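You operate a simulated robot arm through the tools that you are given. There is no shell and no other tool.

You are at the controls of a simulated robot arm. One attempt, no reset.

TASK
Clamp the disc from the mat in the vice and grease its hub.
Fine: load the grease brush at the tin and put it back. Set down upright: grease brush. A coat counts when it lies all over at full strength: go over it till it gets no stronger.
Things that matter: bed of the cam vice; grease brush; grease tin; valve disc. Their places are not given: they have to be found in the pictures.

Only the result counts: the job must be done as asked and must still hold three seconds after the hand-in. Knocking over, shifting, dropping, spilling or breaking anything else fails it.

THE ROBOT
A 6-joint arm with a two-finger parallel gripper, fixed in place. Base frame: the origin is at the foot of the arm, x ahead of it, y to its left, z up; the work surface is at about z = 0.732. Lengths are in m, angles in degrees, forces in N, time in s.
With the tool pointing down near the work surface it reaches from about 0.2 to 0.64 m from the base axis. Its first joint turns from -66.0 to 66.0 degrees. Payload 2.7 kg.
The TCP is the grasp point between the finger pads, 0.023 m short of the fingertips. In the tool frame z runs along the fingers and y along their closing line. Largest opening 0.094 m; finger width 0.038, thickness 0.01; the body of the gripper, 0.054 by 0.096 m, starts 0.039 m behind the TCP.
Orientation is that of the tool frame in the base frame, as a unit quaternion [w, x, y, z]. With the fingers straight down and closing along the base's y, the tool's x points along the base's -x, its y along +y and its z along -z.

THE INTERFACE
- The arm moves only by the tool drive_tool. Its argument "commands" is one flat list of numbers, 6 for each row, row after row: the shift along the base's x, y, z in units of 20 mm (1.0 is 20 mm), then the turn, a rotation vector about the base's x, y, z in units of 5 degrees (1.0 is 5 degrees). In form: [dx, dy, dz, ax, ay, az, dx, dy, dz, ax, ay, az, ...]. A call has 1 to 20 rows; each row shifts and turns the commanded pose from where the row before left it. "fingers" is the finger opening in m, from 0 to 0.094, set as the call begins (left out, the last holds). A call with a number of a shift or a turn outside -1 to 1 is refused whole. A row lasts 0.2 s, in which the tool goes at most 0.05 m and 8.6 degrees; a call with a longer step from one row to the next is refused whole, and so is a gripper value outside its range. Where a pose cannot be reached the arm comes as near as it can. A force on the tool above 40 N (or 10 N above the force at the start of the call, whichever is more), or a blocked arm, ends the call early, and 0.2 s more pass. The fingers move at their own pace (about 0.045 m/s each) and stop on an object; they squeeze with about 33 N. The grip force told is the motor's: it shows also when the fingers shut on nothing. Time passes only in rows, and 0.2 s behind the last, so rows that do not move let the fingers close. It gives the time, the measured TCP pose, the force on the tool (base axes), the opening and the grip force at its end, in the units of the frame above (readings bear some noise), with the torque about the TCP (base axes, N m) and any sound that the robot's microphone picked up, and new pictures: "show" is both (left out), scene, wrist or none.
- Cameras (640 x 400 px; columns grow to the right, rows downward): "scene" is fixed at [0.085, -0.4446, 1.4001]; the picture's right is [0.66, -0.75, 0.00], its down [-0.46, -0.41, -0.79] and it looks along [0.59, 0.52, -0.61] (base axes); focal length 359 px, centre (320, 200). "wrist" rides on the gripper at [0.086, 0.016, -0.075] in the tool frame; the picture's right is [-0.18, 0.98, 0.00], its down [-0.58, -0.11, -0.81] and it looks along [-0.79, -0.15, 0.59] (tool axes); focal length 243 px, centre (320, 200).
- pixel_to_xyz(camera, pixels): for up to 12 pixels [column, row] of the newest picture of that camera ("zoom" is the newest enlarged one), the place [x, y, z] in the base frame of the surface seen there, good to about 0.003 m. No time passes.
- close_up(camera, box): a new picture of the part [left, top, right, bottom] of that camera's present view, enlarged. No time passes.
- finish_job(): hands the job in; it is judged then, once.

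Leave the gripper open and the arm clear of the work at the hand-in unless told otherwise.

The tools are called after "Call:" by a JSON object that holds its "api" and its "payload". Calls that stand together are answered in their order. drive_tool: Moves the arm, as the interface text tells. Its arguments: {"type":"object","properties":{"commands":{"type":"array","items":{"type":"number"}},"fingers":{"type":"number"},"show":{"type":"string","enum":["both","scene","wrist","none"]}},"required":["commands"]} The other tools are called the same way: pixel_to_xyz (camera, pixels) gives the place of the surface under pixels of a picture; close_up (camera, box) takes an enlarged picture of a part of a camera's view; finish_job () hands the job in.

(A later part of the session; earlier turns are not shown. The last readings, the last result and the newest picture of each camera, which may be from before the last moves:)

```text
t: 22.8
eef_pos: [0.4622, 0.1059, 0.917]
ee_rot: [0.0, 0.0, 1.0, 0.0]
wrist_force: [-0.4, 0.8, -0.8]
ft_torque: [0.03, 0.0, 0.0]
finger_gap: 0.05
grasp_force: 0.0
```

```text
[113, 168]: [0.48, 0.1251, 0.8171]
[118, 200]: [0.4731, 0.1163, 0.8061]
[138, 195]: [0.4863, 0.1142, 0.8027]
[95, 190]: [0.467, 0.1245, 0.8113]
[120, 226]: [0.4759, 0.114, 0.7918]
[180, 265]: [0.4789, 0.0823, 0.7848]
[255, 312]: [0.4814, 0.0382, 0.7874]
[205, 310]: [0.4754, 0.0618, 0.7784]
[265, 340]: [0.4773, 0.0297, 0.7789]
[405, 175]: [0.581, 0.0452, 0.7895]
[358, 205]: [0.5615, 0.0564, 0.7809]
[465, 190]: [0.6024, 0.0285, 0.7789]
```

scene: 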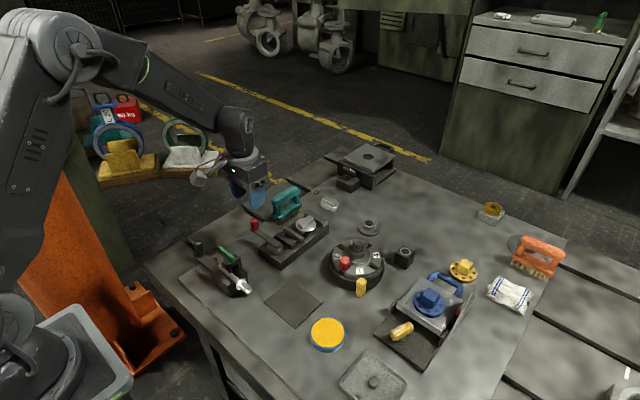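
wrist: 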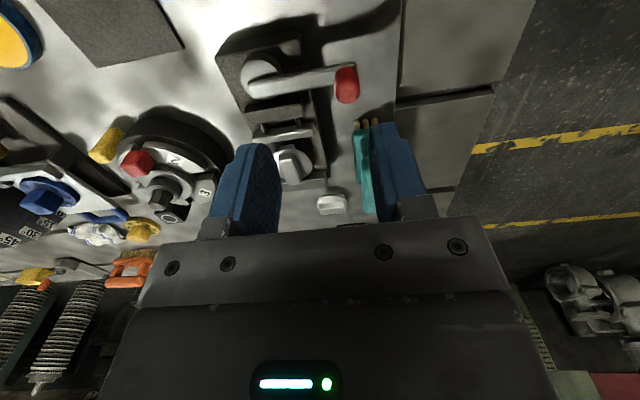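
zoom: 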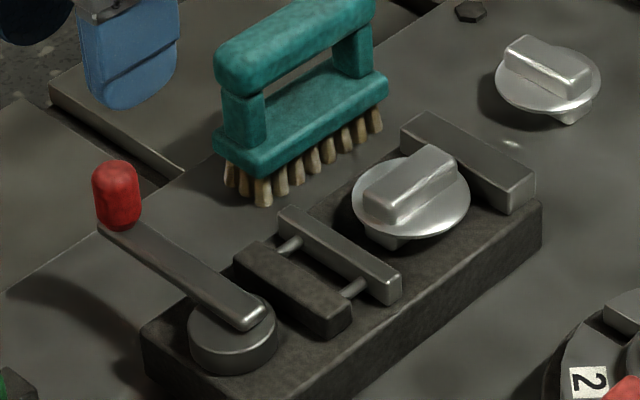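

Knob centre is about (0.478,0.120), z 0.79–0.818, radius ~8 mm. I turn the tool -90° about z (fingers then close along x) while moving above the knob.

Call:
{"api": "drive_tool", "payload": {"commands": [0.1, 0.1, 0, 0, 0, -1, 0.1, 0.1, 0, 0, 0, -1, 0.1, 0.1, 0, 0, 0, -1, 0.1, 0.1, 0, 0, 0, -1, 0.1, 0.1, 0, 0, 0, -1, 0.1, 0.1, 0, 0, 0, -1, 0.1, 0.1, 0, 0, 0, -1, 0.1, 0.02, 0, 0, 0, -1, 0, 0, 0, 0, 0, -1, 0, 0, 0, 0, 0, -1, 0, 0, 0, 0, 0, -1, 0, 0, 0, 0, 0, -1, 0, 0, 0, 0, 0, -1, 0, 0, 0, 0, 0, -1, 0, 0, 0, 0, 0, -1, 0, 0, 0, 0, 0, -1, 0, 0, 0, 0, 0, -1, 0, 0, 0, 0, 0, -1, 0, 0, 0, 0, 0, 0], "fingers": 0.045}}

Call:
{"api": "close_up", "payload": {"camera": "scene", "box": [200, 150, 340, 260]}}

```text
t: 26.8
eef_pos: [0.4788, 0.1194, 0.9172]
ee_rot: [-0.001, 0.707, 0.707, 0.0]
wrist_force: [0.0, 0.5, -0.4]
ft_torque: [0.0, 0.01, -0.02]
finger_gap: 0.0447
grasp_force: 0.0
```

scene: 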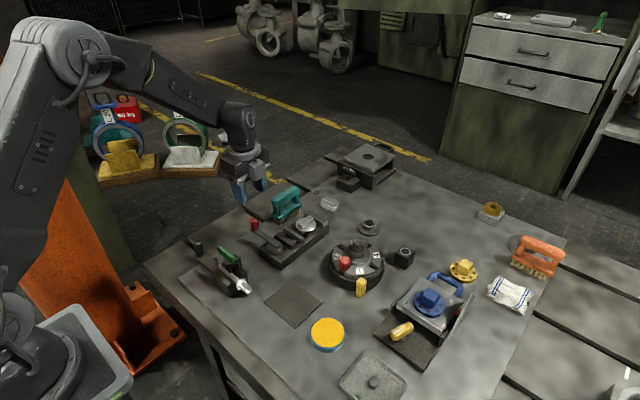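
wrist: 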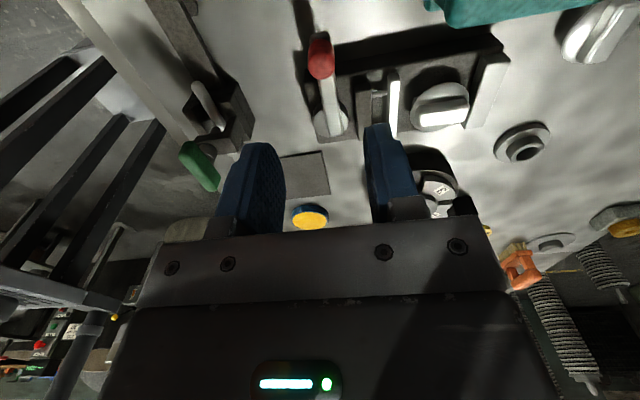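

```text
3.64 times, centred on (270, 205) of scene
```

zoom: 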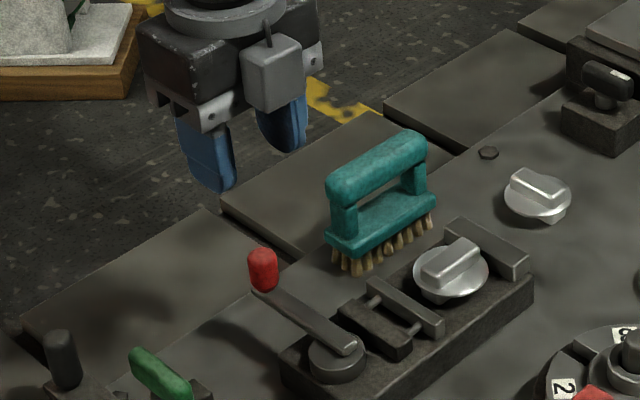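

Yaw reached. The knob (320,55 in wrist view) is between the fingers. Lowering to TCP z≈0.823 to cage the knob.

Call:
{"api": "drive_tool", "payload": {"commands": [0, 0, -1, 0, 0, 0, 0, 0, -1, 0, 0, 0, 0, 0, -1, 0, 0, 0, 0, 0, -1, 0, 0, 0, 0, 0, -0.7, 0, 0, 0, 0, 0, 0, 0, 0, 0]}}

Call:
{"api": "close_up", "payload": {"camera": "scene", "box": [210, 180, 310, 260]}}

Call:
{"api": "close_up", "payload": {"camera": "wrist", "box": [200, 50, 480, 250]}}

```text
t: 28.2
eef_pos: [0.4758, 0.12, 0.8233]
ee_rot: [0.0, 0.707, 0.707, 0.0]
wrist_force: [-0.9, -0.4, 0.0]
ft_torque: [-0.03, -0.02, 0.01]
finger_gap: 0.0452
grasp_force: 0.0
```

scene: 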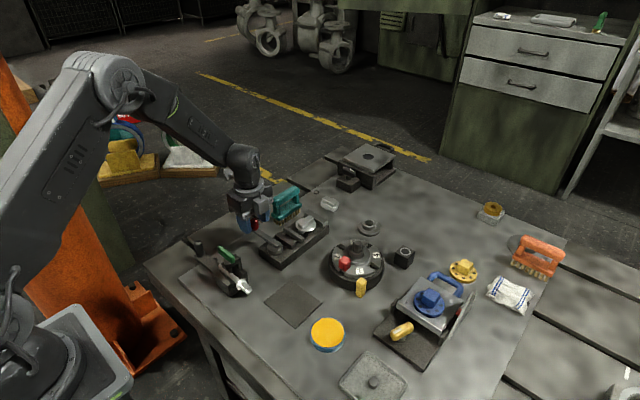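
wrist: 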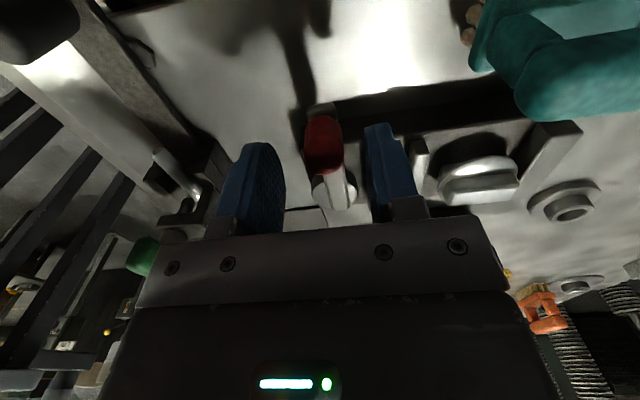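

```text
5.00 times, centred on (260, 220) of scene
```

zoom: 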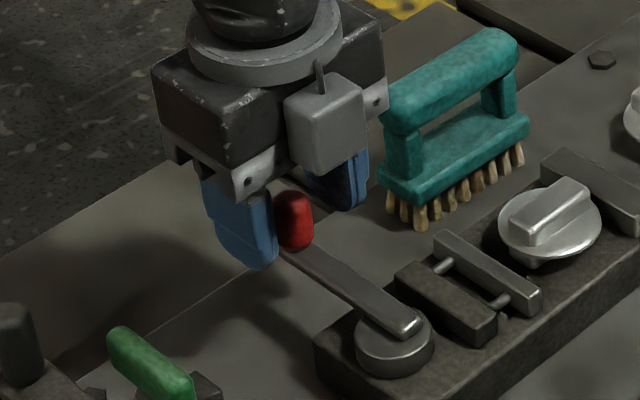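

```text
2.00 times, centred on (340, 150) of wrist
```

zoom: 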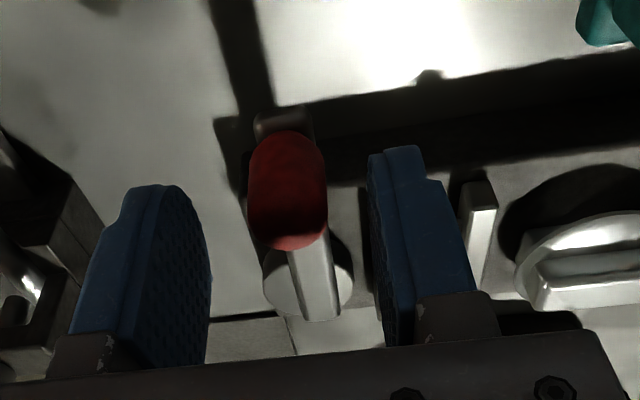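

The knob is centred between the fingers. I narrow the cage to 0.024 and then test a small push toward -x (2 mm steps), watching the force.

Call:
{"api": "drive_tool", "payload": {"commands": [0, 0, 0, 0, 0, 0, 0, 0, 0, 0, 0, 0, 0, 0, 0, 0, 0, 0], "fingers": 0.024, "show": "none"}}

Call:
{"api": "drive_tool", "payload": {"commands": [-0.1, 0, 0, 0, 0, 0, -0.1, 0, 0, 0, 0, 0, -0.1, 0, 0, 0, 0, 0, -0.1, 0, 0, 0, 0, 0], "show": "none"}}

Call:
{"api": "close_up", "payload": {"camera": "scene", "box": [210, 180, 310, 260]}}

```text
t: 29.0
eef_pos: [0.4775, 0.1211, 0.824]
ee_rot: [0.001, 0.707, 0.707, 0.0]
wrist_force: [-0.2, 0.4, 0.2]
ft_torque: [0.02, 0.01, 0.01]
finger_gap: 0.024
grasp_force: 0.4
```

```text
t: 30.0
eef_pos: [0.4703, 0.1204, 0.823]
ee_rot: [0.0, 0.707, 0.707, 0.0]
wrist_force: [2.1, -1.0, 0.3]
ft_torque: [-0.03, -0.04, -0.08]
finger_gap: 0.0248
grasp_force: 0.8
```

```text
5.00 times, centred on (260, 220) of scene
```

zoom: 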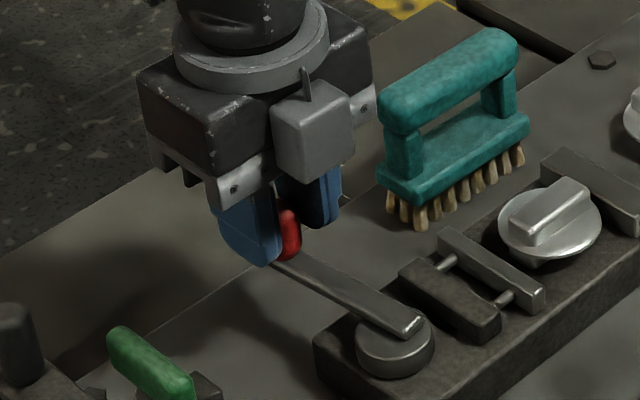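

The lever moved toward -x with only ~2 N, and the jaw followed slightly: this is the closing direction. I check the green handle's and black post's positions for clearance before sweeping on.

Call:
{"api": "pixel_to_xyz", "payload": {"camera": "zoom", "pixels": [[118, 333], [180, 378], [130, 360], [15, 312], [20, 350], [445, 235], [535, 285], [400, 268], [490, 320], [398, 322], [370, 345], [280, 262]]}}

Call:
{"api": "drive_tool", "payload": {"commands": [-0.323, -0.051, 0, 0, 0, 1, -0.316, -0.077, 0, 0, 0, 1, -0.307, -0.105, 0, 0, 0, 1, -0.298, -0.13, 0, 0, 0, 1], "show": "scene"}}

Call:
{"api": "close_up", "payload": {"camera": "scene", "box": [210, 180, 310, 260]}}

```text
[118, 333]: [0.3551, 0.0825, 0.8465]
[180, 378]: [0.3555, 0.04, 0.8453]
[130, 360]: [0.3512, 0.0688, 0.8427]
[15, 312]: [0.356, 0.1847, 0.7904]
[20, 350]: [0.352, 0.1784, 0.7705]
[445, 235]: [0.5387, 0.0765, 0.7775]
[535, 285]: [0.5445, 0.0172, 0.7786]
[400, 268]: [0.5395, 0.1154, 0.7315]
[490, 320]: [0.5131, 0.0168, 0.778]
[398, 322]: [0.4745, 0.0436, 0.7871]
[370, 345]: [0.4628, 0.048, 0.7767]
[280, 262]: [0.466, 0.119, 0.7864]
```

```text
t: 31.0
eef_pos: [0.4443, 0.114, 0.8233]
ee_rot: [0.0, 0.573, 0.82, 0.0]
wrist_force: [1.2, 0.7, 0.6]
ft_torque: [0.03, -0.02, -0.03]
finger_gap: 0.0247
grasp_force: 0.9
```

scene: 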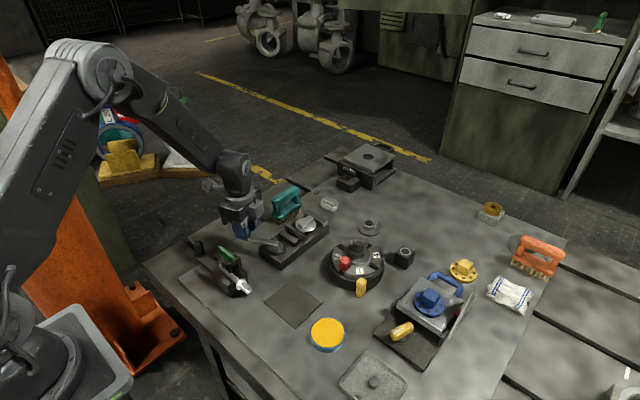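

```text
5.00 times, centred on (260, 220) of scene
```

zoom: 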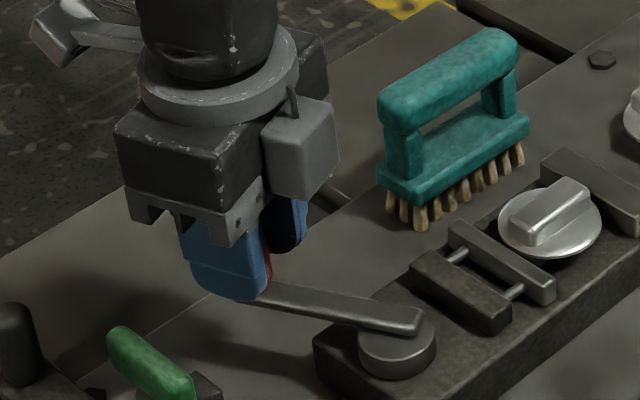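

The slide and jaw follow the lever. Green handle tops out at z≈0.847, below the gripper body and camera. Continue the arc by 20°.

Call:
{"api": "drive_tool", "payload": {"commands": [-0.285, -0.156, 0, 0, 0, 1, -0.27, -0.18, 0, 0, 0, 1, -0.254, -0.203, 0, 0, 0, 1, -0.235, -0.225, 0, 0, 0, 1], "show": "scene"}}

Call:
{"api": "close_up", "payload": {"camera": "scene", "box": [210, 180, 310, 260]}}

```text
t: 32.0
eef_pos: [0.4244, 0.0982, 0.824]
ee_rot: [0.0, 0.422, 0.907, -0.001]
wrist_force: [1.8, 1.5, -0.9]
ft_torque: [0.0, -0.02, 0.0]
finger_gap: 0.0251
grasp_force: 1.3
```

scene: 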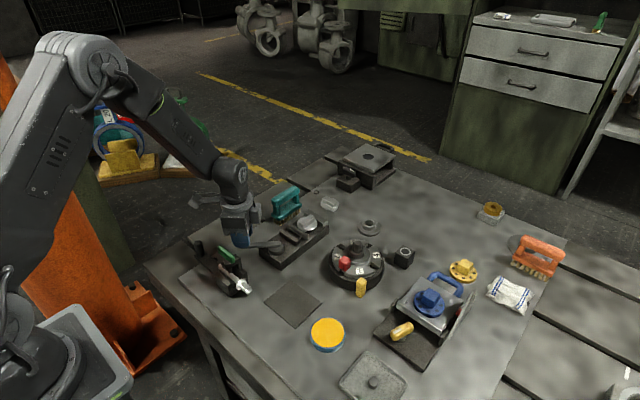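

```text
5.00 times, centred on (260, 220) of scene
```

zoom: 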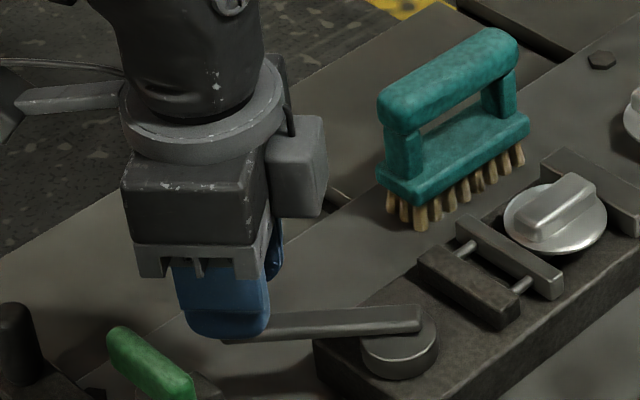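

The jaw has reached the disc and begun pushing it toward the fixed jaw. Continue another 15°.

Call:
{"api": "drive_tool", "payload": {"commands": [-0.214, -0.244, 0, 0, 0, 1, -0.193, -0.262, 0, 0, 0, 1, -0.169, -0.277, 0, 0, 0, 1], "show": "none"}}

Call:
{"api": "close_up", "payload": {"camera": "scene", "box": [210, 180, 310, 260]}}

```text
t: 32.8
eef_pos: [0.4123, 0.0824, 0.8232]
ee_rot: [-0.001, 0.3, 0.954, 0.0]
wrist_force: [2.7, 2.2, 0.5]
ft_torque: [0.05, -0.04, -0.01]
finger_gap: 0.0252
grasp_force: 1.3
```

```text
5.00 times, centred on (260, 220) of scene
```

zoom: 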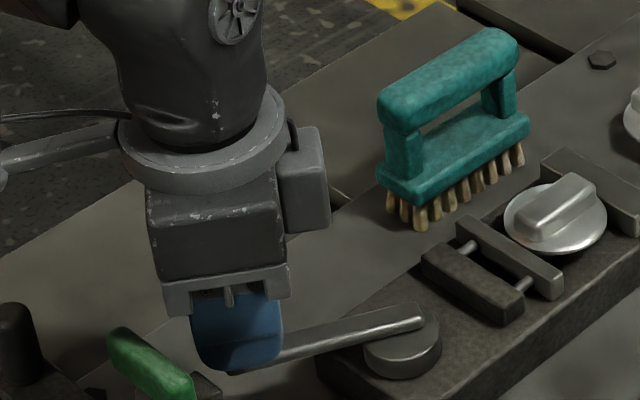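

Force still low (~3.5 N). Continue 15° more.

Call:
{"api": "drive_tool", "payload": {"commands": [-0.144, -0.292, 0, 0, 0, 1, -0.118, -0.302, 0, 0, 0, 1, -0.091, -0.312, 0, 0, 0, 0], "show": "none"}}

Call:
{"api": "close_up", "payload": {"camera": "scene", "box": [210, 180, 310, 260]}}

```text
t: 33.6
eef_pos: [0.4064, 0.0642, 0.8227]
ee_rot: [0.001, 0.216, 0.976, 0.0]
wrist_force: [1.3, 2.3, 0.8]
ft_torque: [0.04, -0.06, 0.0]
finger_gap: 0.0249
grasp_force: 1.1
```

```text
5.00 times, centred on (260, 220) of scene
```

zoom: 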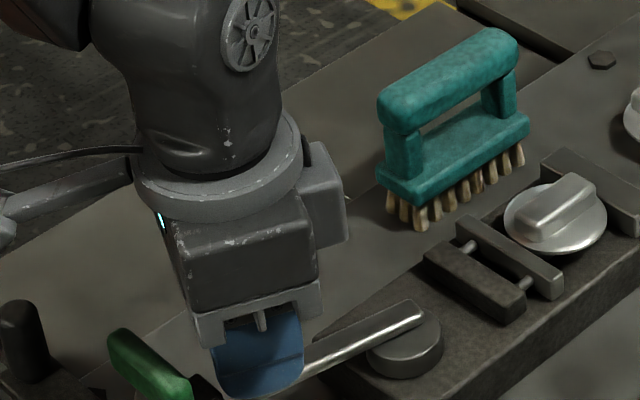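

Jaw nearly closed on the disc; continue another 15°.

Call:
{"api": "drive_tool", "payload": {"commands": [-0.064, -0.318, 0, 0, 0, 1, -0.036, -0.323, 0, 0, 0, 0, -0.007, -0.325, 0, 0, 0, 0], "show": "none"}}

Call:
{"api": "close_up", "payload": {"camera": "scene", "box": [210, 180, 340, 284]}}

```text
t: 34.4
eef_pos: [0.4036, 0.0457, 0.8225]
ee_rot: [0.0, 0.173, 0.985, 0.0]
wrist_force: [0.1, 8.8, -1.1]
ft_torque: [0.2, 0.01, 0.01]
finger_gap: 0.0278
grasp_force: 4.5
```

```text
3.85 times, centred on (275, 232) of scene
```

zoom: 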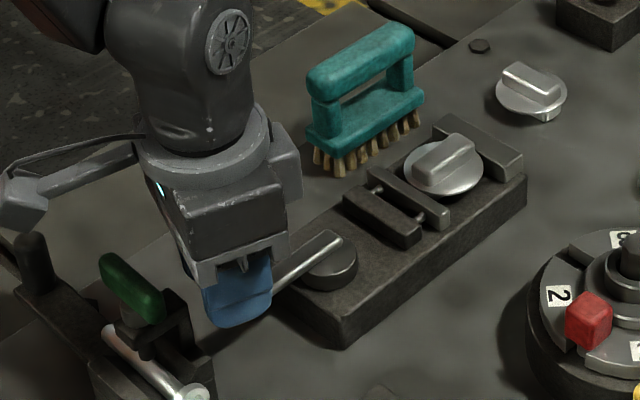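

Resistance rises to 8.8 N: the clamp is tightening. I push a few mm more in small steps to see whether it seats.

Call:
{"api": "drive_tool", "payload": {"commands": [0, -0.1, 0, 0, 0, 0, 0, -0.1, 0, 0, 0, 0, 0, 0, 0, 0, 0, 0], "show": "none"}}

Call:
{"api": "close_up", "payload": {"camera": "scene", "box": [210, 180, 340, 284]}}

```text
t: 35.2
eef_pos: [0.4036, 0.0418, 0.8232]
ee_rot: [0.002, 0.173, 0.985, 0.0]
wrist_force: [1.1, 24.7, -0.8]
ft_torque: [0.5, -0.06, 0.08]
finger_gap: 0.0337
grasp_force: 11.1
```

```text
3.85 times, centred on (275, 232) of scene
```

zoom: 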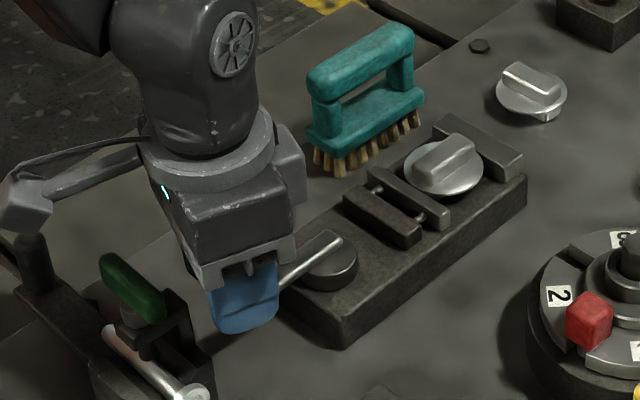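

The lever no longer moves though the push rises to 25 N: it is at its end. I ease off, open the fingers and rise to inspect.

Call:
{"api": "drive_tool", "payload": {"commands": [0, 0.15, 0, 0, 0, 0, 0, 0.15, 0, 0, 0, 0, 0, 0, 0, 0, 0, 0], "show": "none"}}

Call:
{"api": "drive_tool", "payload": {"commands": [0, 0, 0, 0, 0, 0, 0, 0, 0, 0, 0, 0, 0, 0, 0.5, 0, 0, 0, 0, 0, 1, 0, 0, 0, 0, 0, 1, 0, 0, 0, 0, 0, 1, 0, 0, 0, 0, 0, 1, 0, 0, 0, 0, 0, 1, 0, 0, 0], "fingers": 0.045}}

Call:
{"api": "close_up", "payload": {"camera": "scene", "box": [240, 190, 340, 260]}}

```text
t: 36.0
eef_pos: [0.4041, 0.0466, 0.8232]
ee_rot: [0.0, 0.174, 0.985, 0.001]
wrist_force: [4.1, 4.6, 1.3]
ft_torque: [0.1, -0.06, 0.02]
finger_gap: 0.0262
grasp_force: 2.7
```

```text
t: 37.8
eef_pos: [0.4029, 0.0475, 0.9343]
ee_rot: [0.0, 0.173, 0.985, 0.0]
wrist_force: [0.5, 0.0, -0.5]
ft_torque: [0.0, 0.0, -0.02]
finger_gap: 0.0448
grasp_force: 0.1
```

scene: 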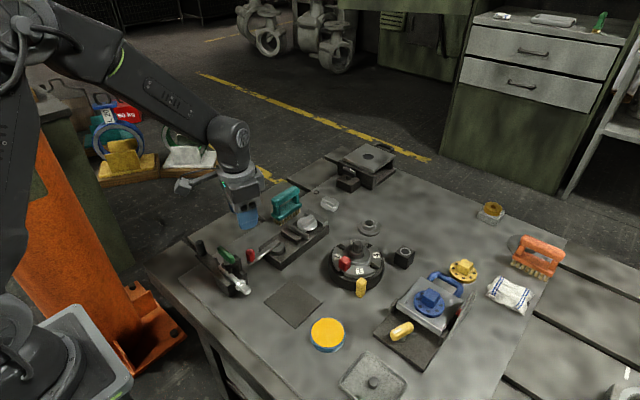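
wrist: 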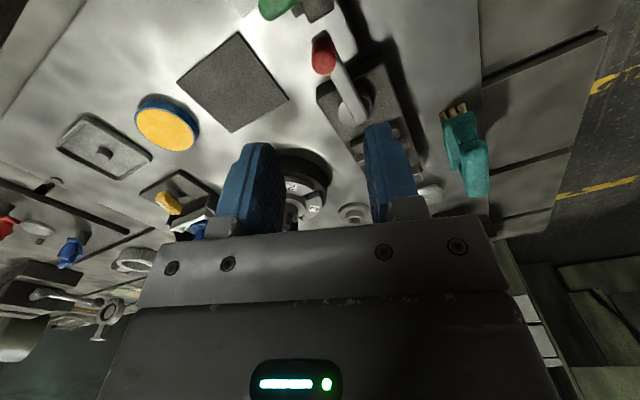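

```text
5.71 times, centred on (290, 225) of scene
```

zoom: 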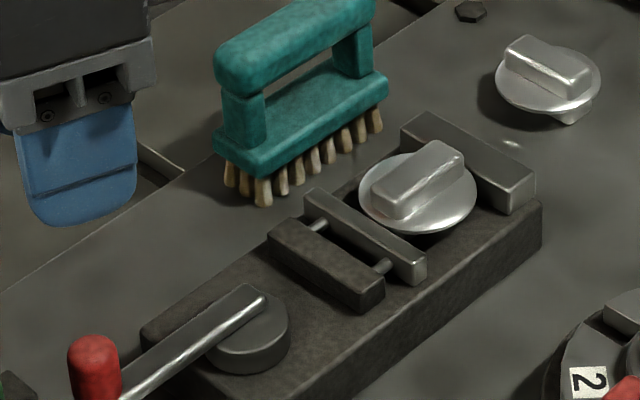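

I measure whether the disc is really pinched: jaw, disc and fixed-jaw positions.

Call:
{"api": "pixel_to_xyz", "payload": {"camera": "zoom", "pixels": [[320, 200], [415, 260], [270, 235], [370, 290], [365, 210], [470, 215], [420, 225], [430, 155], [410, 185], [400, 155], [380, 215], [470, 170]]}}

Call:
{"api": "close_up", "payload": {"camera": "scene", "box": [285, 200, 340, 244]}}

```text
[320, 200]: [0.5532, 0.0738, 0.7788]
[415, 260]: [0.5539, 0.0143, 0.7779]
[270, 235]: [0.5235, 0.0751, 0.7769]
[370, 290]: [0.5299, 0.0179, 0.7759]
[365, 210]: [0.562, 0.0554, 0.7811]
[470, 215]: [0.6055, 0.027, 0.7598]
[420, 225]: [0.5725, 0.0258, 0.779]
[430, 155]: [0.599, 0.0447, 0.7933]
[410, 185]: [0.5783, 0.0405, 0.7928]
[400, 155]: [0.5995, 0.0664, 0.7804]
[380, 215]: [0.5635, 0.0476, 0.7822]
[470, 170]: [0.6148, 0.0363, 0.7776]
```

```text
9.09 times, centred on (312, 222) of scene
```

zoom: 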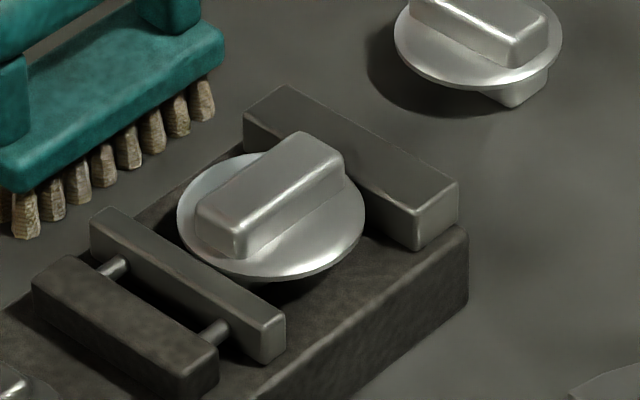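

The jaw moved ~16 mm to face x≈0.559, and the disc was pushed against the fixed jaw. I check the lever's end angle with knob coordinates.

Call:
{"api": "pixel_to_xyz", "payload": {"camera": "scene", "pixels": [[250, 249], [251, 255], [253, 250], [280, 242], [265, 250], [275, 243], [285, 252], [250, 246]]}}

Call:
{"api": "close_up", "payload": {"camera": "wrist", "box": [280, 20, 440, 140]}}

```text
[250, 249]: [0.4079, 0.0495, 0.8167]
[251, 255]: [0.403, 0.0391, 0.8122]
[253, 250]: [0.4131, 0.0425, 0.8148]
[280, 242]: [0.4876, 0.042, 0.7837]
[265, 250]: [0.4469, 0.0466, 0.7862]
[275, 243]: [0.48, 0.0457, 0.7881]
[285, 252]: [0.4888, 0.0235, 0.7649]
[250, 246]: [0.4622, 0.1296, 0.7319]
```

```text
3.33 times, centred on (360, 80) of wrist
```

zoom: 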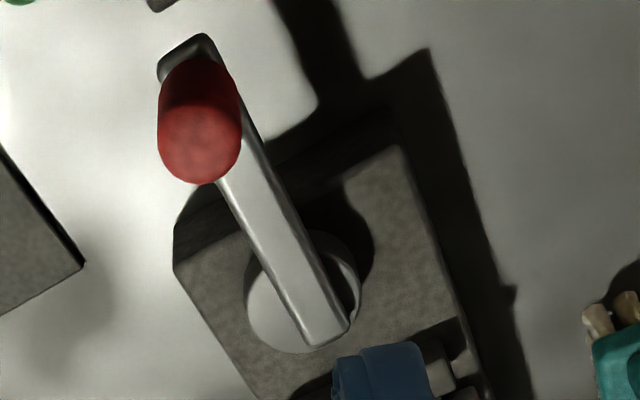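

Lever is at 180° (full 90° throw). Now the brush: turn the tool back to yaw 0 and move so that the wrist camera sees the brush closely.

Call:
{"api": "drive_tool", "payload": {"commands": [0.947, 0.47, 0.09, 0, 0, 1, 0.947, 0.47, 0.09, 0, 0, 1, 0.947, 0.47, 0.09, 0, 0, 1, 0.947, 0.47, 0.09, 0, 0, 1, 0.947, 0.47, 0.09, 0, 0, 0, 0.947, 0.47, 0.09, 0, 0, 0, 0.947, 0.47, 0.09, 0, 0, 0, 0.947, 0.47, 0.09, 0, 0, 0, 0.947, 0.47, 0.09, 0, 0, 0, 0, 0, 0, 0, 0, 0], "fingers": 0.06}}

Call:
{"api": "close_up", "payload": {"camera": "wrist", "box": [230, 20, 430, 160]}}

Call:
{"api": "close_up", "payload": {"camera": "scene", "box": [250, 170, 340, 240]}}

```text
t: 40.0
eef_pos: [0.5748, 0.1305, 0.9491]
ee_rot: [0.0, 0.001, 1.0, -0.001]
wrist_force: [-0.3, 0.9, 0.2]
ft_torque: [-0.01, 0.02, -0.01]
finger_gap: 0.06
grasp_force: 0.1
```

scene: 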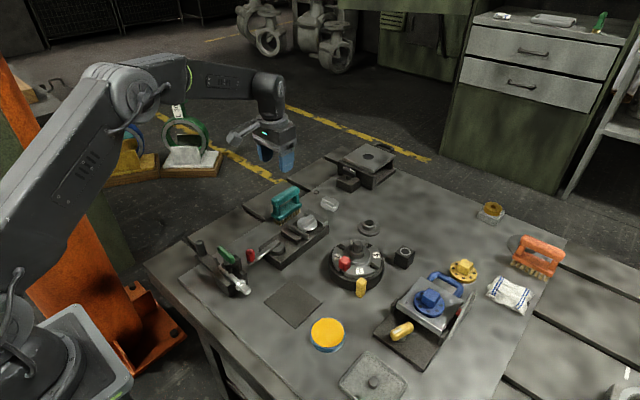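
wrist: 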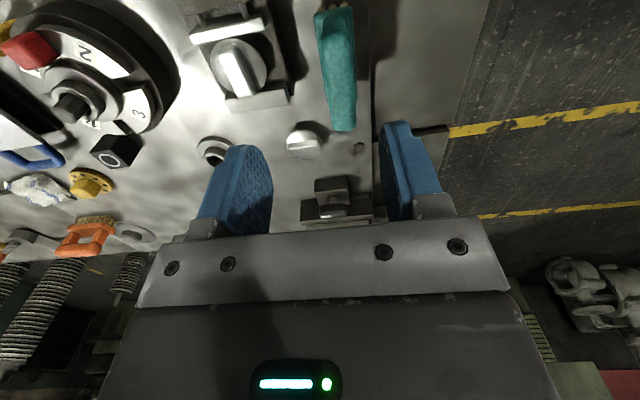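

```text
2.86 times, centred on (330, 90) of wrist
```

zoom: 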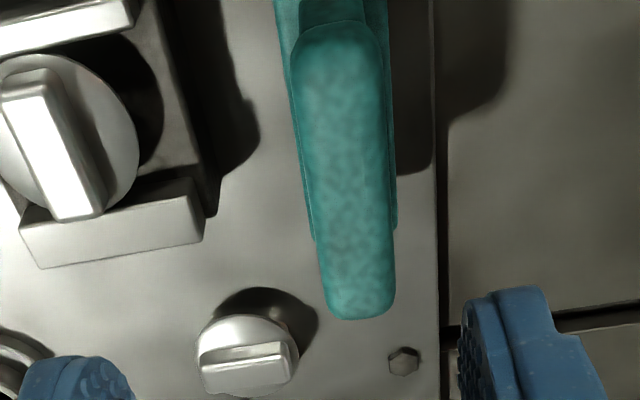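

```text
5.71 times, centred on (295, 205) of scene
```

zoom: 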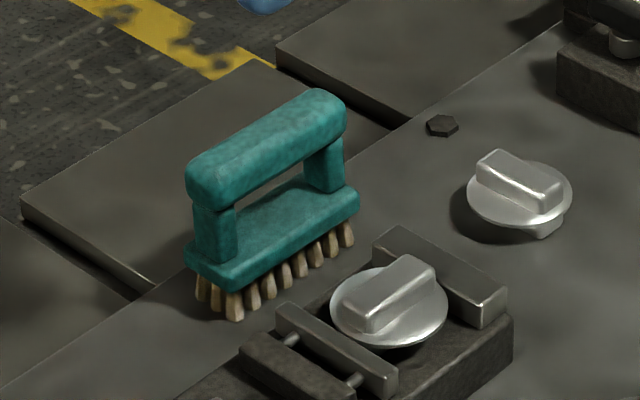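

I re-zoom the wrist view and read points along the handle to find its axis.

Call:
{"api": "close_up", "payload": {"camera": "wrist", "box": [230, 20, 430, 160]}}

Call:
{"api": "pixel_to_xyz", "payload": {"camera": "zoom", "pixels": [[298, 80], [376, 80], [312, 190], [385, 190], [328, 295], [392, 295], [335, 60], [345, 190], [358, 300], [290, 20], [310, 235], [395, 225]]}}

```text
2.86 times, centred on (330, 90) of wrist
```

zoom: 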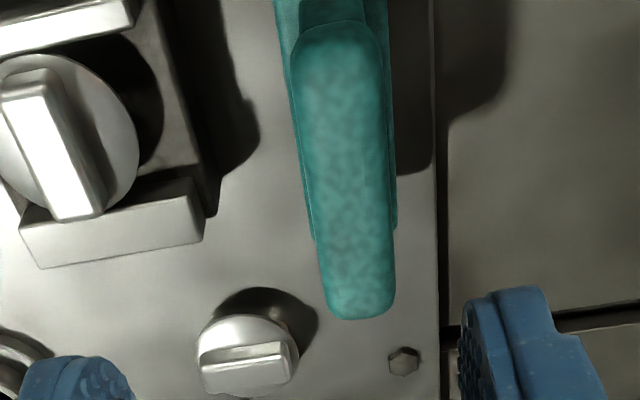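

```text
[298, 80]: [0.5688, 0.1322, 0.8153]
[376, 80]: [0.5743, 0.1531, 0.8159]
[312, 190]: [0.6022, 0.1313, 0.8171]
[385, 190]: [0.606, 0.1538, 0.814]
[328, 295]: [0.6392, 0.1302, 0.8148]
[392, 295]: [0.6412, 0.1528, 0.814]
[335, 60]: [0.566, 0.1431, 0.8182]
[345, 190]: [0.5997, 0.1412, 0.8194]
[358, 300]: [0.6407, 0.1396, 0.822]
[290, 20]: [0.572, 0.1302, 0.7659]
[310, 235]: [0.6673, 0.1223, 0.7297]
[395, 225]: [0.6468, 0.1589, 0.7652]
```

Handle axis runs along x at y≈0.1415, centre x≈0.605, width ~23 mm, top z≈0.821. I move above its centre and down to z≈0.86 to check alignment.

Call:
{"api": "drive_tool", "payload": {"commands": [0.5, 0.18, -0.9, 0, 0, 0, 0.5, 0.18, -0.9, 0, 0, 0, 0.5, 0.17, -0.9, 0, 0, 0, 0, 0, -0.9, 0, 0, 0, 0, 0, -0.85, 0, 0, 0, 0, 0, 0, 0, 0, 0]}}

Call:
{"api": "close_up", "payload": {"camera": "scene", "box": [250, 150, 340, 240]}}

```text
t: 41.4
eef_pos: [0.6034, 0.1406, 0.8615]
ee_rot: [0.001, 0.0, 1.0, 0.0]
wrist_force: [-0.4, 0.0, -1.1]
ft_torque: [-0.02, -0.02, -0.01]
finger_gap: 0.0603
grasp_force: 0.1
```

scene: 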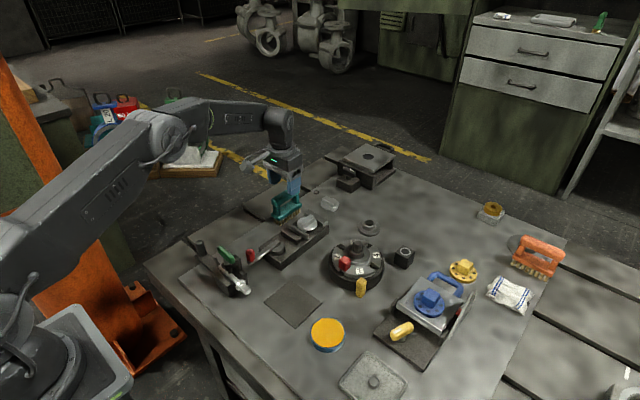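
wrist: 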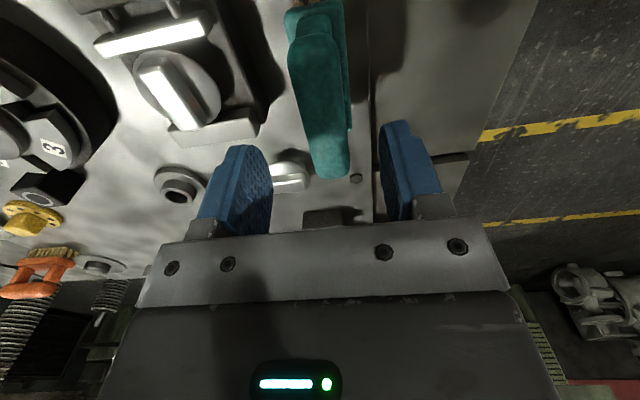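

```text
4.44 times, centred on (295, 195) of scene
```

zoom: 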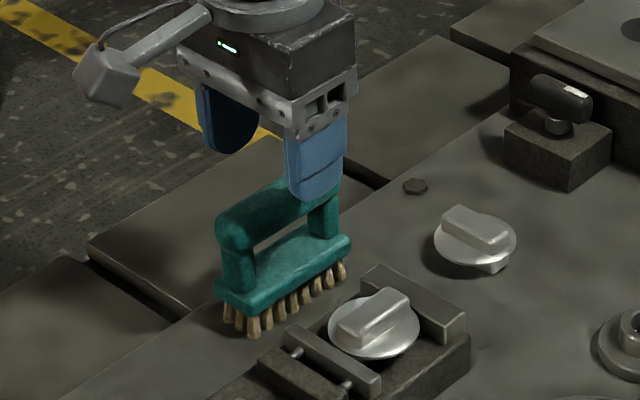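

I re-measure the handle edges from this closer wrist view to double check the yaw and centring.

Call:
{"api": "close_up", "payload": {"camera": "wrist", "box": [260, 0, 400, 190]}}

Call:
{"api": "pixel_to_xyz", "payload": {"camera": "wrist", "pixels": [[292, 40], [336, 40], [299, 90], [342, 90], [306, 130], [345, 130], [312, 160], [347, 160], [312, 40], [322, 90], [328, 130], [331, 165]]}}

```text
2.11 times, centred on (330, 95) of wrist
```

zoom: 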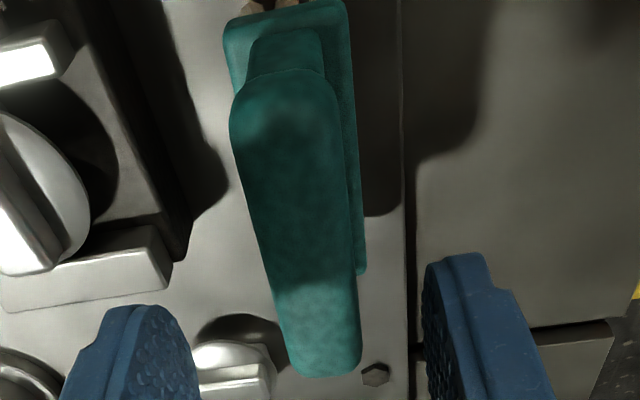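

```text
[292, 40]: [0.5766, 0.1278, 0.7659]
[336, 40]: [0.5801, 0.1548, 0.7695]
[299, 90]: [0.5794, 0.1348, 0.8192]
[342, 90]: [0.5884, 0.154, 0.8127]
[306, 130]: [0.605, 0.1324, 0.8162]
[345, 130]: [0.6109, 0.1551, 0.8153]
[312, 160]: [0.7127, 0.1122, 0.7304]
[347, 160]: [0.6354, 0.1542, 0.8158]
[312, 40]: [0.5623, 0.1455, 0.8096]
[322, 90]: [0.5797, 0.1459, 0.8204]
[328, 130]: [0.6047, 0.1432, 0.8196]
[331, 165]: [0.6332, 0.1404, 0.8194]
```

Handle centre y≈0.1425, yaw about -1.5°. I adjust slightly and descend to TCP z≈0.807.

Call:
{"api": "drive_tool", "payload": {"commands": [0, 0.06, 0, 0, 0, -0.3, 0, 0, -0.7, 0, 0, 0, 0, 0, -0.7, 0, 0, 0, 0, 0, -0.7, 0, 0, 0, 0, 0, -0.6, 0, 0, 0, 0, 0, 0, 0, 0, 0], "show": "scene"}}

Call:
{"api": "close_up", "payload": {"camera": "scene", "box": [250, 170, 330, 240]}}

```text
t: 42.8
eef_pos: [0.6023, 0.1438, 0.8066]
ee_rot: [0.0, 0.013, 1.0, 0.0]
wrist_force: [-0.4, 0.1, 0.0]
ft_torque: [-0.01, 0.0, 0.04]
finger_gap: 0.0596
grasp_force: 0.0
```

scene: 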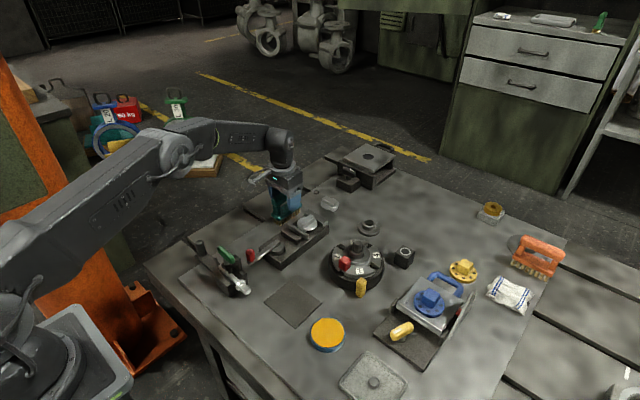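

```text
5.71 times, centred on (290, 205) of scene
```

zoom: 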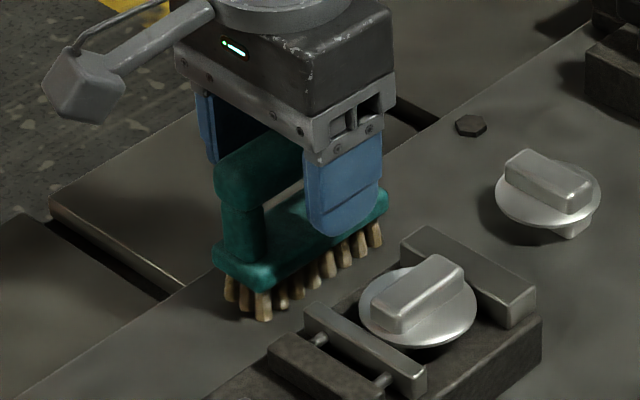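

Fingers flank the handle. Close the gripper.

Call:
{"api": "drive_tool", "payload": {"commands": [0, 0, 0, 0, 0, 0, 0, 0, 0, 0, 0, 0, 0, 0, 0, 0, 0, 0, 0, 0, 0, 0, 0, 0], "fingers": 0, "show": "none"}}

Call:
{"api": "close_up", "payload": {"camera": "scene", "box": [250, 170, 330, 240]}}

```text
t: 43.8
eef_pos: [0.6035, 0.144, 0.8054]
ee_rot: [0.0, 0.014, 1.0, 0.0]
wrist_force: [-0.4, 1.0, 0.8]
ft_torque: [0.05, -0.04, -0.01]
finger_gap: 0.0259
grasp_force: 33.1
```

```text
5.71 times, centred on (290, 205) of scene
```

zoom: 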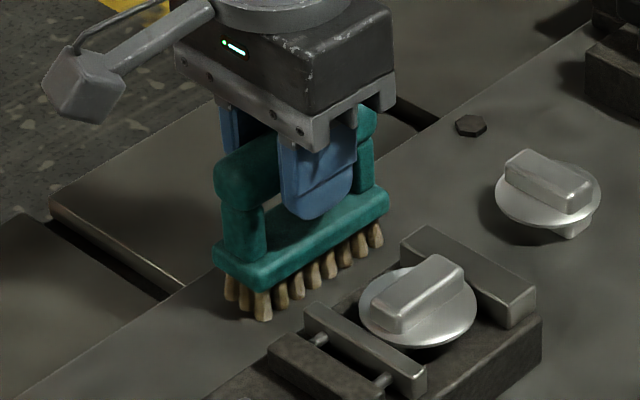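

Gripped (gap 26 mm). Lift the brush straight up to TCP z≈0.93.

Call:
{"api": "drive_tool", "payload": {"commands": [0, 0, 0.4, 0, 0, 0, 0, 0, 0.8, 0, 0, 0, 0, 0, 1, 0, 0, 0, 0, 0, 1, 0, 0, 0, 0, 0, 1, 0, 0, 0, 0, 0, 1, 0, 0, 0, 0, 0, 1, 0, 0, 0, 0, 0, 0, 0, 0, 0]}}

Call:
{"api": "close_up", "payload": {"camera": "scene", "box": [240, 130, 350, 240]}}

```text
t: 45.6
eef_pos: [0.6037, 0.143, 0.9307]
ee_rot: [0.0, 0.013, 1.0, 0.0]
wrist_force: [0.5, 0.7, -0.8]
ft_torque: [0.02, 0.01, -0.01]
finger_gap: 0.0259
grasp_force: 33.3
```

scene: 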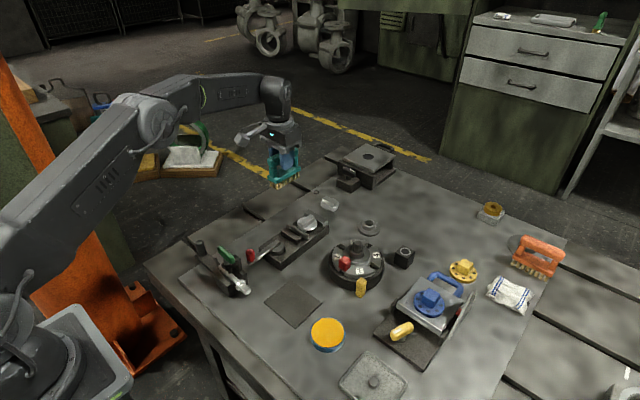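
wrist: 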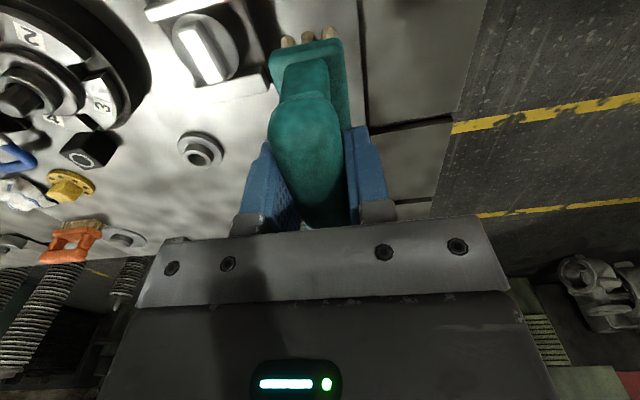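

```text
3.64 times, centred on (295, 185) of scene
```

zoom: 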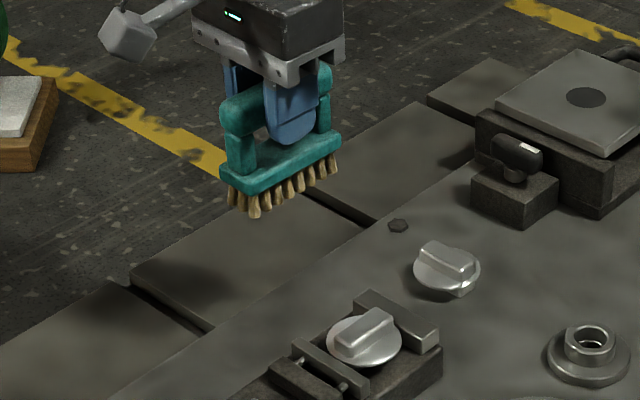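

Brush is up and held straight. Travel over to the tin at (0.400,-0.187), staying at this height.

Call:
{"api": "drive_tool", "payload": {"commands": [-0.6, -0.97, 0, 0, 0, 0, -0.6, -0.97, 0, 0, 0, 0, -0.6, -0.97, 0, 0, 0, 0, -0.6, -0.97, 0, 0, 0, 0, -0.6, -0.97, 0, 0, 0, 0, -0.6, -0.97, 0, 0, 0, 0, -0.6, -0.97, 0, 0, 0, 0, -0.6, -0.97, 0, 0, 0, 0, -0.6, -0.97, 0, 0, 0, 0, -0.6, -0.97, 0, 0, 0, 0, -0.6, -0.97, 0, 0, 0, 0, -0.6, -0.97, 0, 0, 0, 0, -0.6, -0.97, 0, 0, 0, 0, -0.6, -0.97, 0, 0, 0, 0, -0.6, -0.97, 0, 0, 0, 0, -0.6, -0.97, 0, 0, 0, 0, -0.6, -0.97, 0, 0, 0, 0, 0, 0, -1, 0, 0, 0, 0, 0, -1, 0, 0, 0, 0, 0, 0, 0, 0, 0]}}

Call:
{"api": "close_up", "payload": {"camera": "scene", "box": [270, 240, 400, 370]}}

```text
t: 49.8
eef_pos: [0.3994, -0.1868, 0.8906]
ee_rot: [-0.001, 0.013, 1.0, 0.0]
wrist_force: [0.1, -0.7, -1.8]
ft_torque: [0.03, 0.02, 0.01]
finger_gap: 0.0255
grasp_force: 33.2
```

scene: 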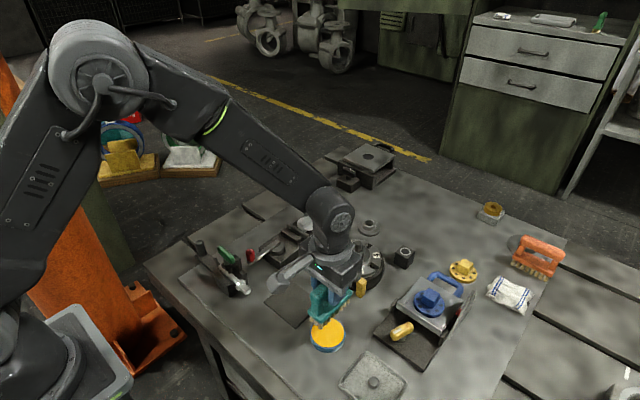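
wrist: 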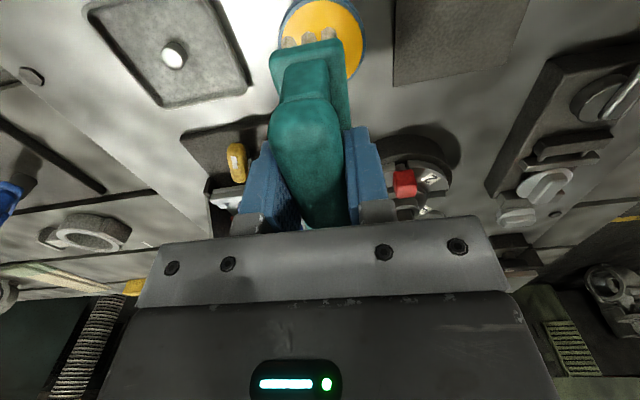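

```text
3.08 times, centred on (335, 305) of scene
```

zoom: 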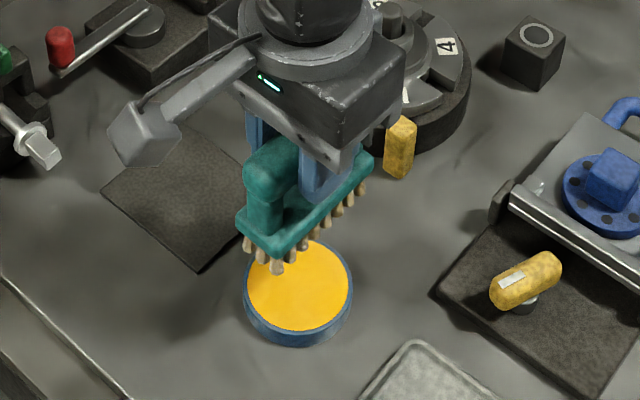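

Brush is above the tin. Lower to just above the grease.

Call:
{"api": "drive_tool", "payload": {"commands": [0, 0, -0.8, 0, 0, 0, 0, 0, -0.8, 0, 0, 0, 0, 0, -0.8, 0, 0, 0, 0, 0, -0.7, 0, 0, 0, 0, 0, 0, 0, 0, 0], "show": "none"}}

Call:
{"api": "close_up", "payload": {"camera": "scene", "box": [285, 290, 375, 360]}}

```text
t: 51.0
eef_pos: [0.3987, -0.1856, 0.827]
ee_rot: [0.0, 0.013, 1.0, 0.0]
wrist_force: [-0.1, -1.1, -1.3]
ft_torque: [0.0, 0.02, 0.02]
finger_gap: 0.0257
grasp_force: 32.8
```

```text
5.71 times, centred on (330, 325) of scene
```

zoom: 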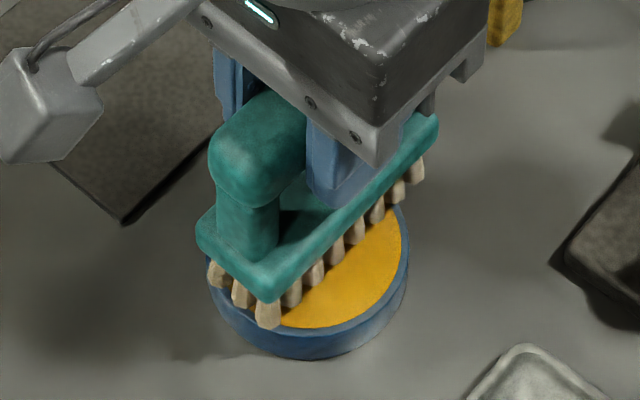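

The bristles hover just above the grease with both ends near the rim. Lower in 1 mm steps.

Call:
{"api": "drive_tool", "payload": {"commands": [0, 0, -0.05, 0, 0, 0, 0, 0, -0.05, 0, 0, 0, 0, 0, -0.05, 0, 0, 0, 0, 0, 0, 0, 0, 0], "show": "none"}}

Call:
{"api": "close_up", "payload": {"camera": "scene", "box": [285, 290, 375, 360]}}

```text
t: 52.0
eef_pos: [0.4006, -0.1868, 0.8253]
ee_rot: [0.0, 0.013, 1.0, 0.0]
wrist_force: [0.4, -0.2, -2.6]
ft_torque: [-0.02, -0.02, -0.03]
finger_gap: 0.0258
grasp_force: 33.1
```

```text
5.71 times, centred on (330, 325) of scene
```

zoom: 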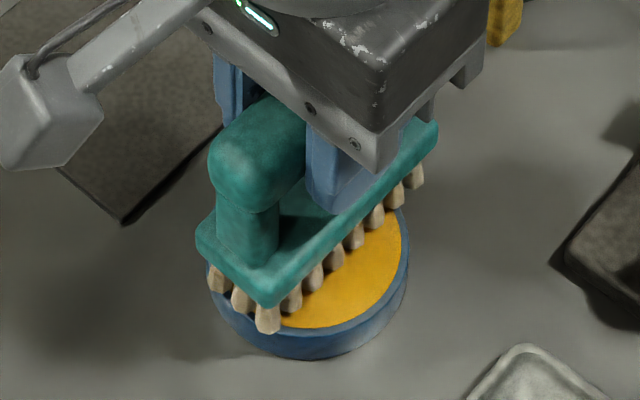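

No contact force yet; continue down.

Call:
{"api": "drive_tool", "payload": {"commands": [0, 0, -0.05, 0, 0, 0, 0, 0, -0.05, 0, 0, 0, 0, 0, 0, 0, 0, 0], "show": "none"}}

Call:
{"api": "close_up", "payload": {"camera": "scene", "box": [285, 290, 375, 360]}}

```text
t: 52.8
eef_pos: [0.4013, -0.186, 0.824]
ee_rot: [0.0, 0.013, 1.0, 0.0]
wrist_force: [-0.3, 0.5, -0.8]
ft_torque: [-0.02, -0.02, 0.01]
finger_gap: 0.0258
grasp_force: 32.6
```

```text
5.71 times, centred on (330, 325) of scene
```

zoom: 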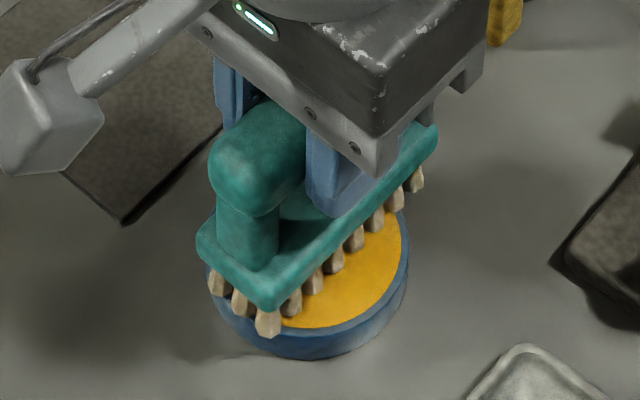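

Still no contact force. Two more mm.

Call:
{"api": "drive_tool", "payload": {"commands": [0, 0, -0.05, 0, 0, 0, 0, 0, -0.05, 0, 0, 0, 0, 0, 0, 0, 0, 0], "show": "none"}}

Call:
{"api": "close_up", "payload": {"camera": "scene", "box": [285, 290, 375, 360]}}

```text
t: 53.6
eef_pos: [0.3993, -0.1854, 0.8228]
ee_rot: [0.0, 0.013, 1.0, 0.0]
wrist_force: [-4.1, 2.4, 16.4]
ft_torque: [0.13, 0.44, -0.01]
finger_gap: 0.0258
grasp_force: 33.2
```

```text
5.71 times, centred on (330, 325) of scene
```

zoom: 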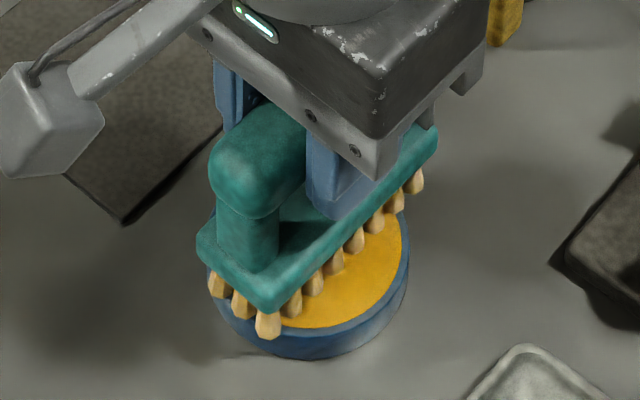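

Contact (16 N) and the bristles turn yellowish: they are taking grease. I ease up 0.6 mm to reduce force and dwell a second.

Call:
{"api": "drive_tool", "payload": {"commands": [0, 0, 0.03, 0, 0, 0, 0, 0, 0, 0, 0, 0, 0, 0, 0, 0, 0, 0, 0, 0, 0, 0, 0, 0, 0, 0, 0, 0, 0, 0], "show": "none"}}

Call:
{"api": "close_up", "payload": {"camera": "scene", "box": [285, 290, 375, 360]}}

```text
t: 54.8
eef_pos: [0.3983, -0.1858, 0.8223]
ee_rot: [0.002, 0.014, 1.0, 0.0]
wrist_force: [0.6, 3.7, 13.2]
ft_torque: [0.15, 0.18, -0.04]
finger_gap: 0.0256
grasp_force: 32.4
```

```text
5.71 times, centred on (330, 325) of scene
```

zoom: 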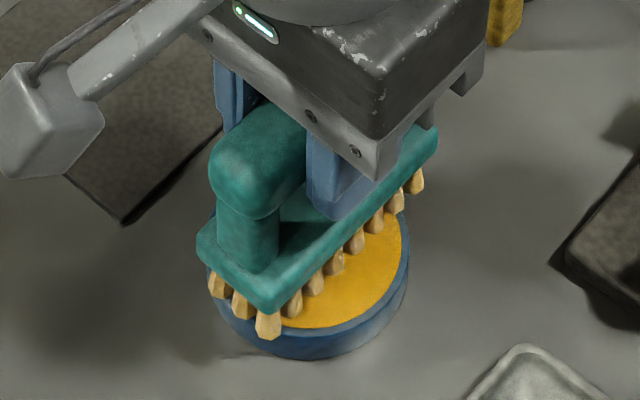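

Colour is increasing with time. Dwell 3 s more.

Call:
{"api": "drive_tool", "payload": {"commands": [0, 0, 0, 0, 0, 0, 0, 0, 0, 0, 0, 0, 0, 0, 0, 0, 0, 0, 0, 0, 0, 0, 0, 0, 0, 0, 0, 0, 0, 0, 0, 0, 0, 0, 0, 0, 0, 0, 0, 0, 0, 0, 0, 0, 0, 0, 0, 0, 0, 0, 0, 0, 0, 0, 0, 0, 0, 0, 0, 0, 0, 0, 0, 0, 0, 0, 0, 0, 0, 0, 0, 0, 0, 0, 0, 0, 0, 0, 0, 0, 0, 0, 0, 0], "show": "none"}}

Call:
{"api": "close_up", "payload": {"camera": "scene", "box": [285, 290, 375, 360]}}

```text
t: 57.8
eef_pos: [0.3994, -0.1866, 0.8224]
ee_rot: [0.001, 0.013, 1.0, 0.0]
wrist_force: [3.1, -0.5, 15.1]
ft_torque: [-0.01, -0.14, -0.01]
finger_gap: 0.0256
grasp_force: 32.6
```

```text
5.71 times, centred on (330, 325) of scene
```

zoom: 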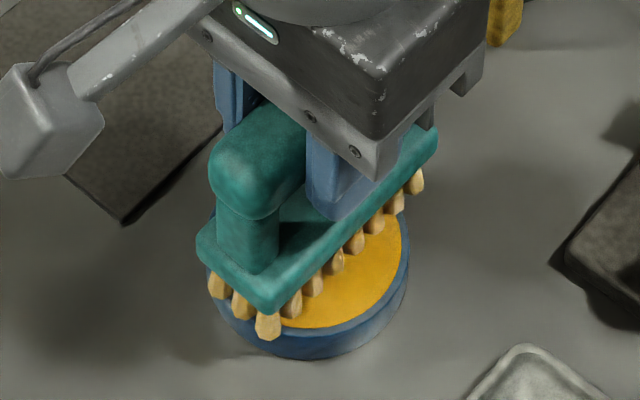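

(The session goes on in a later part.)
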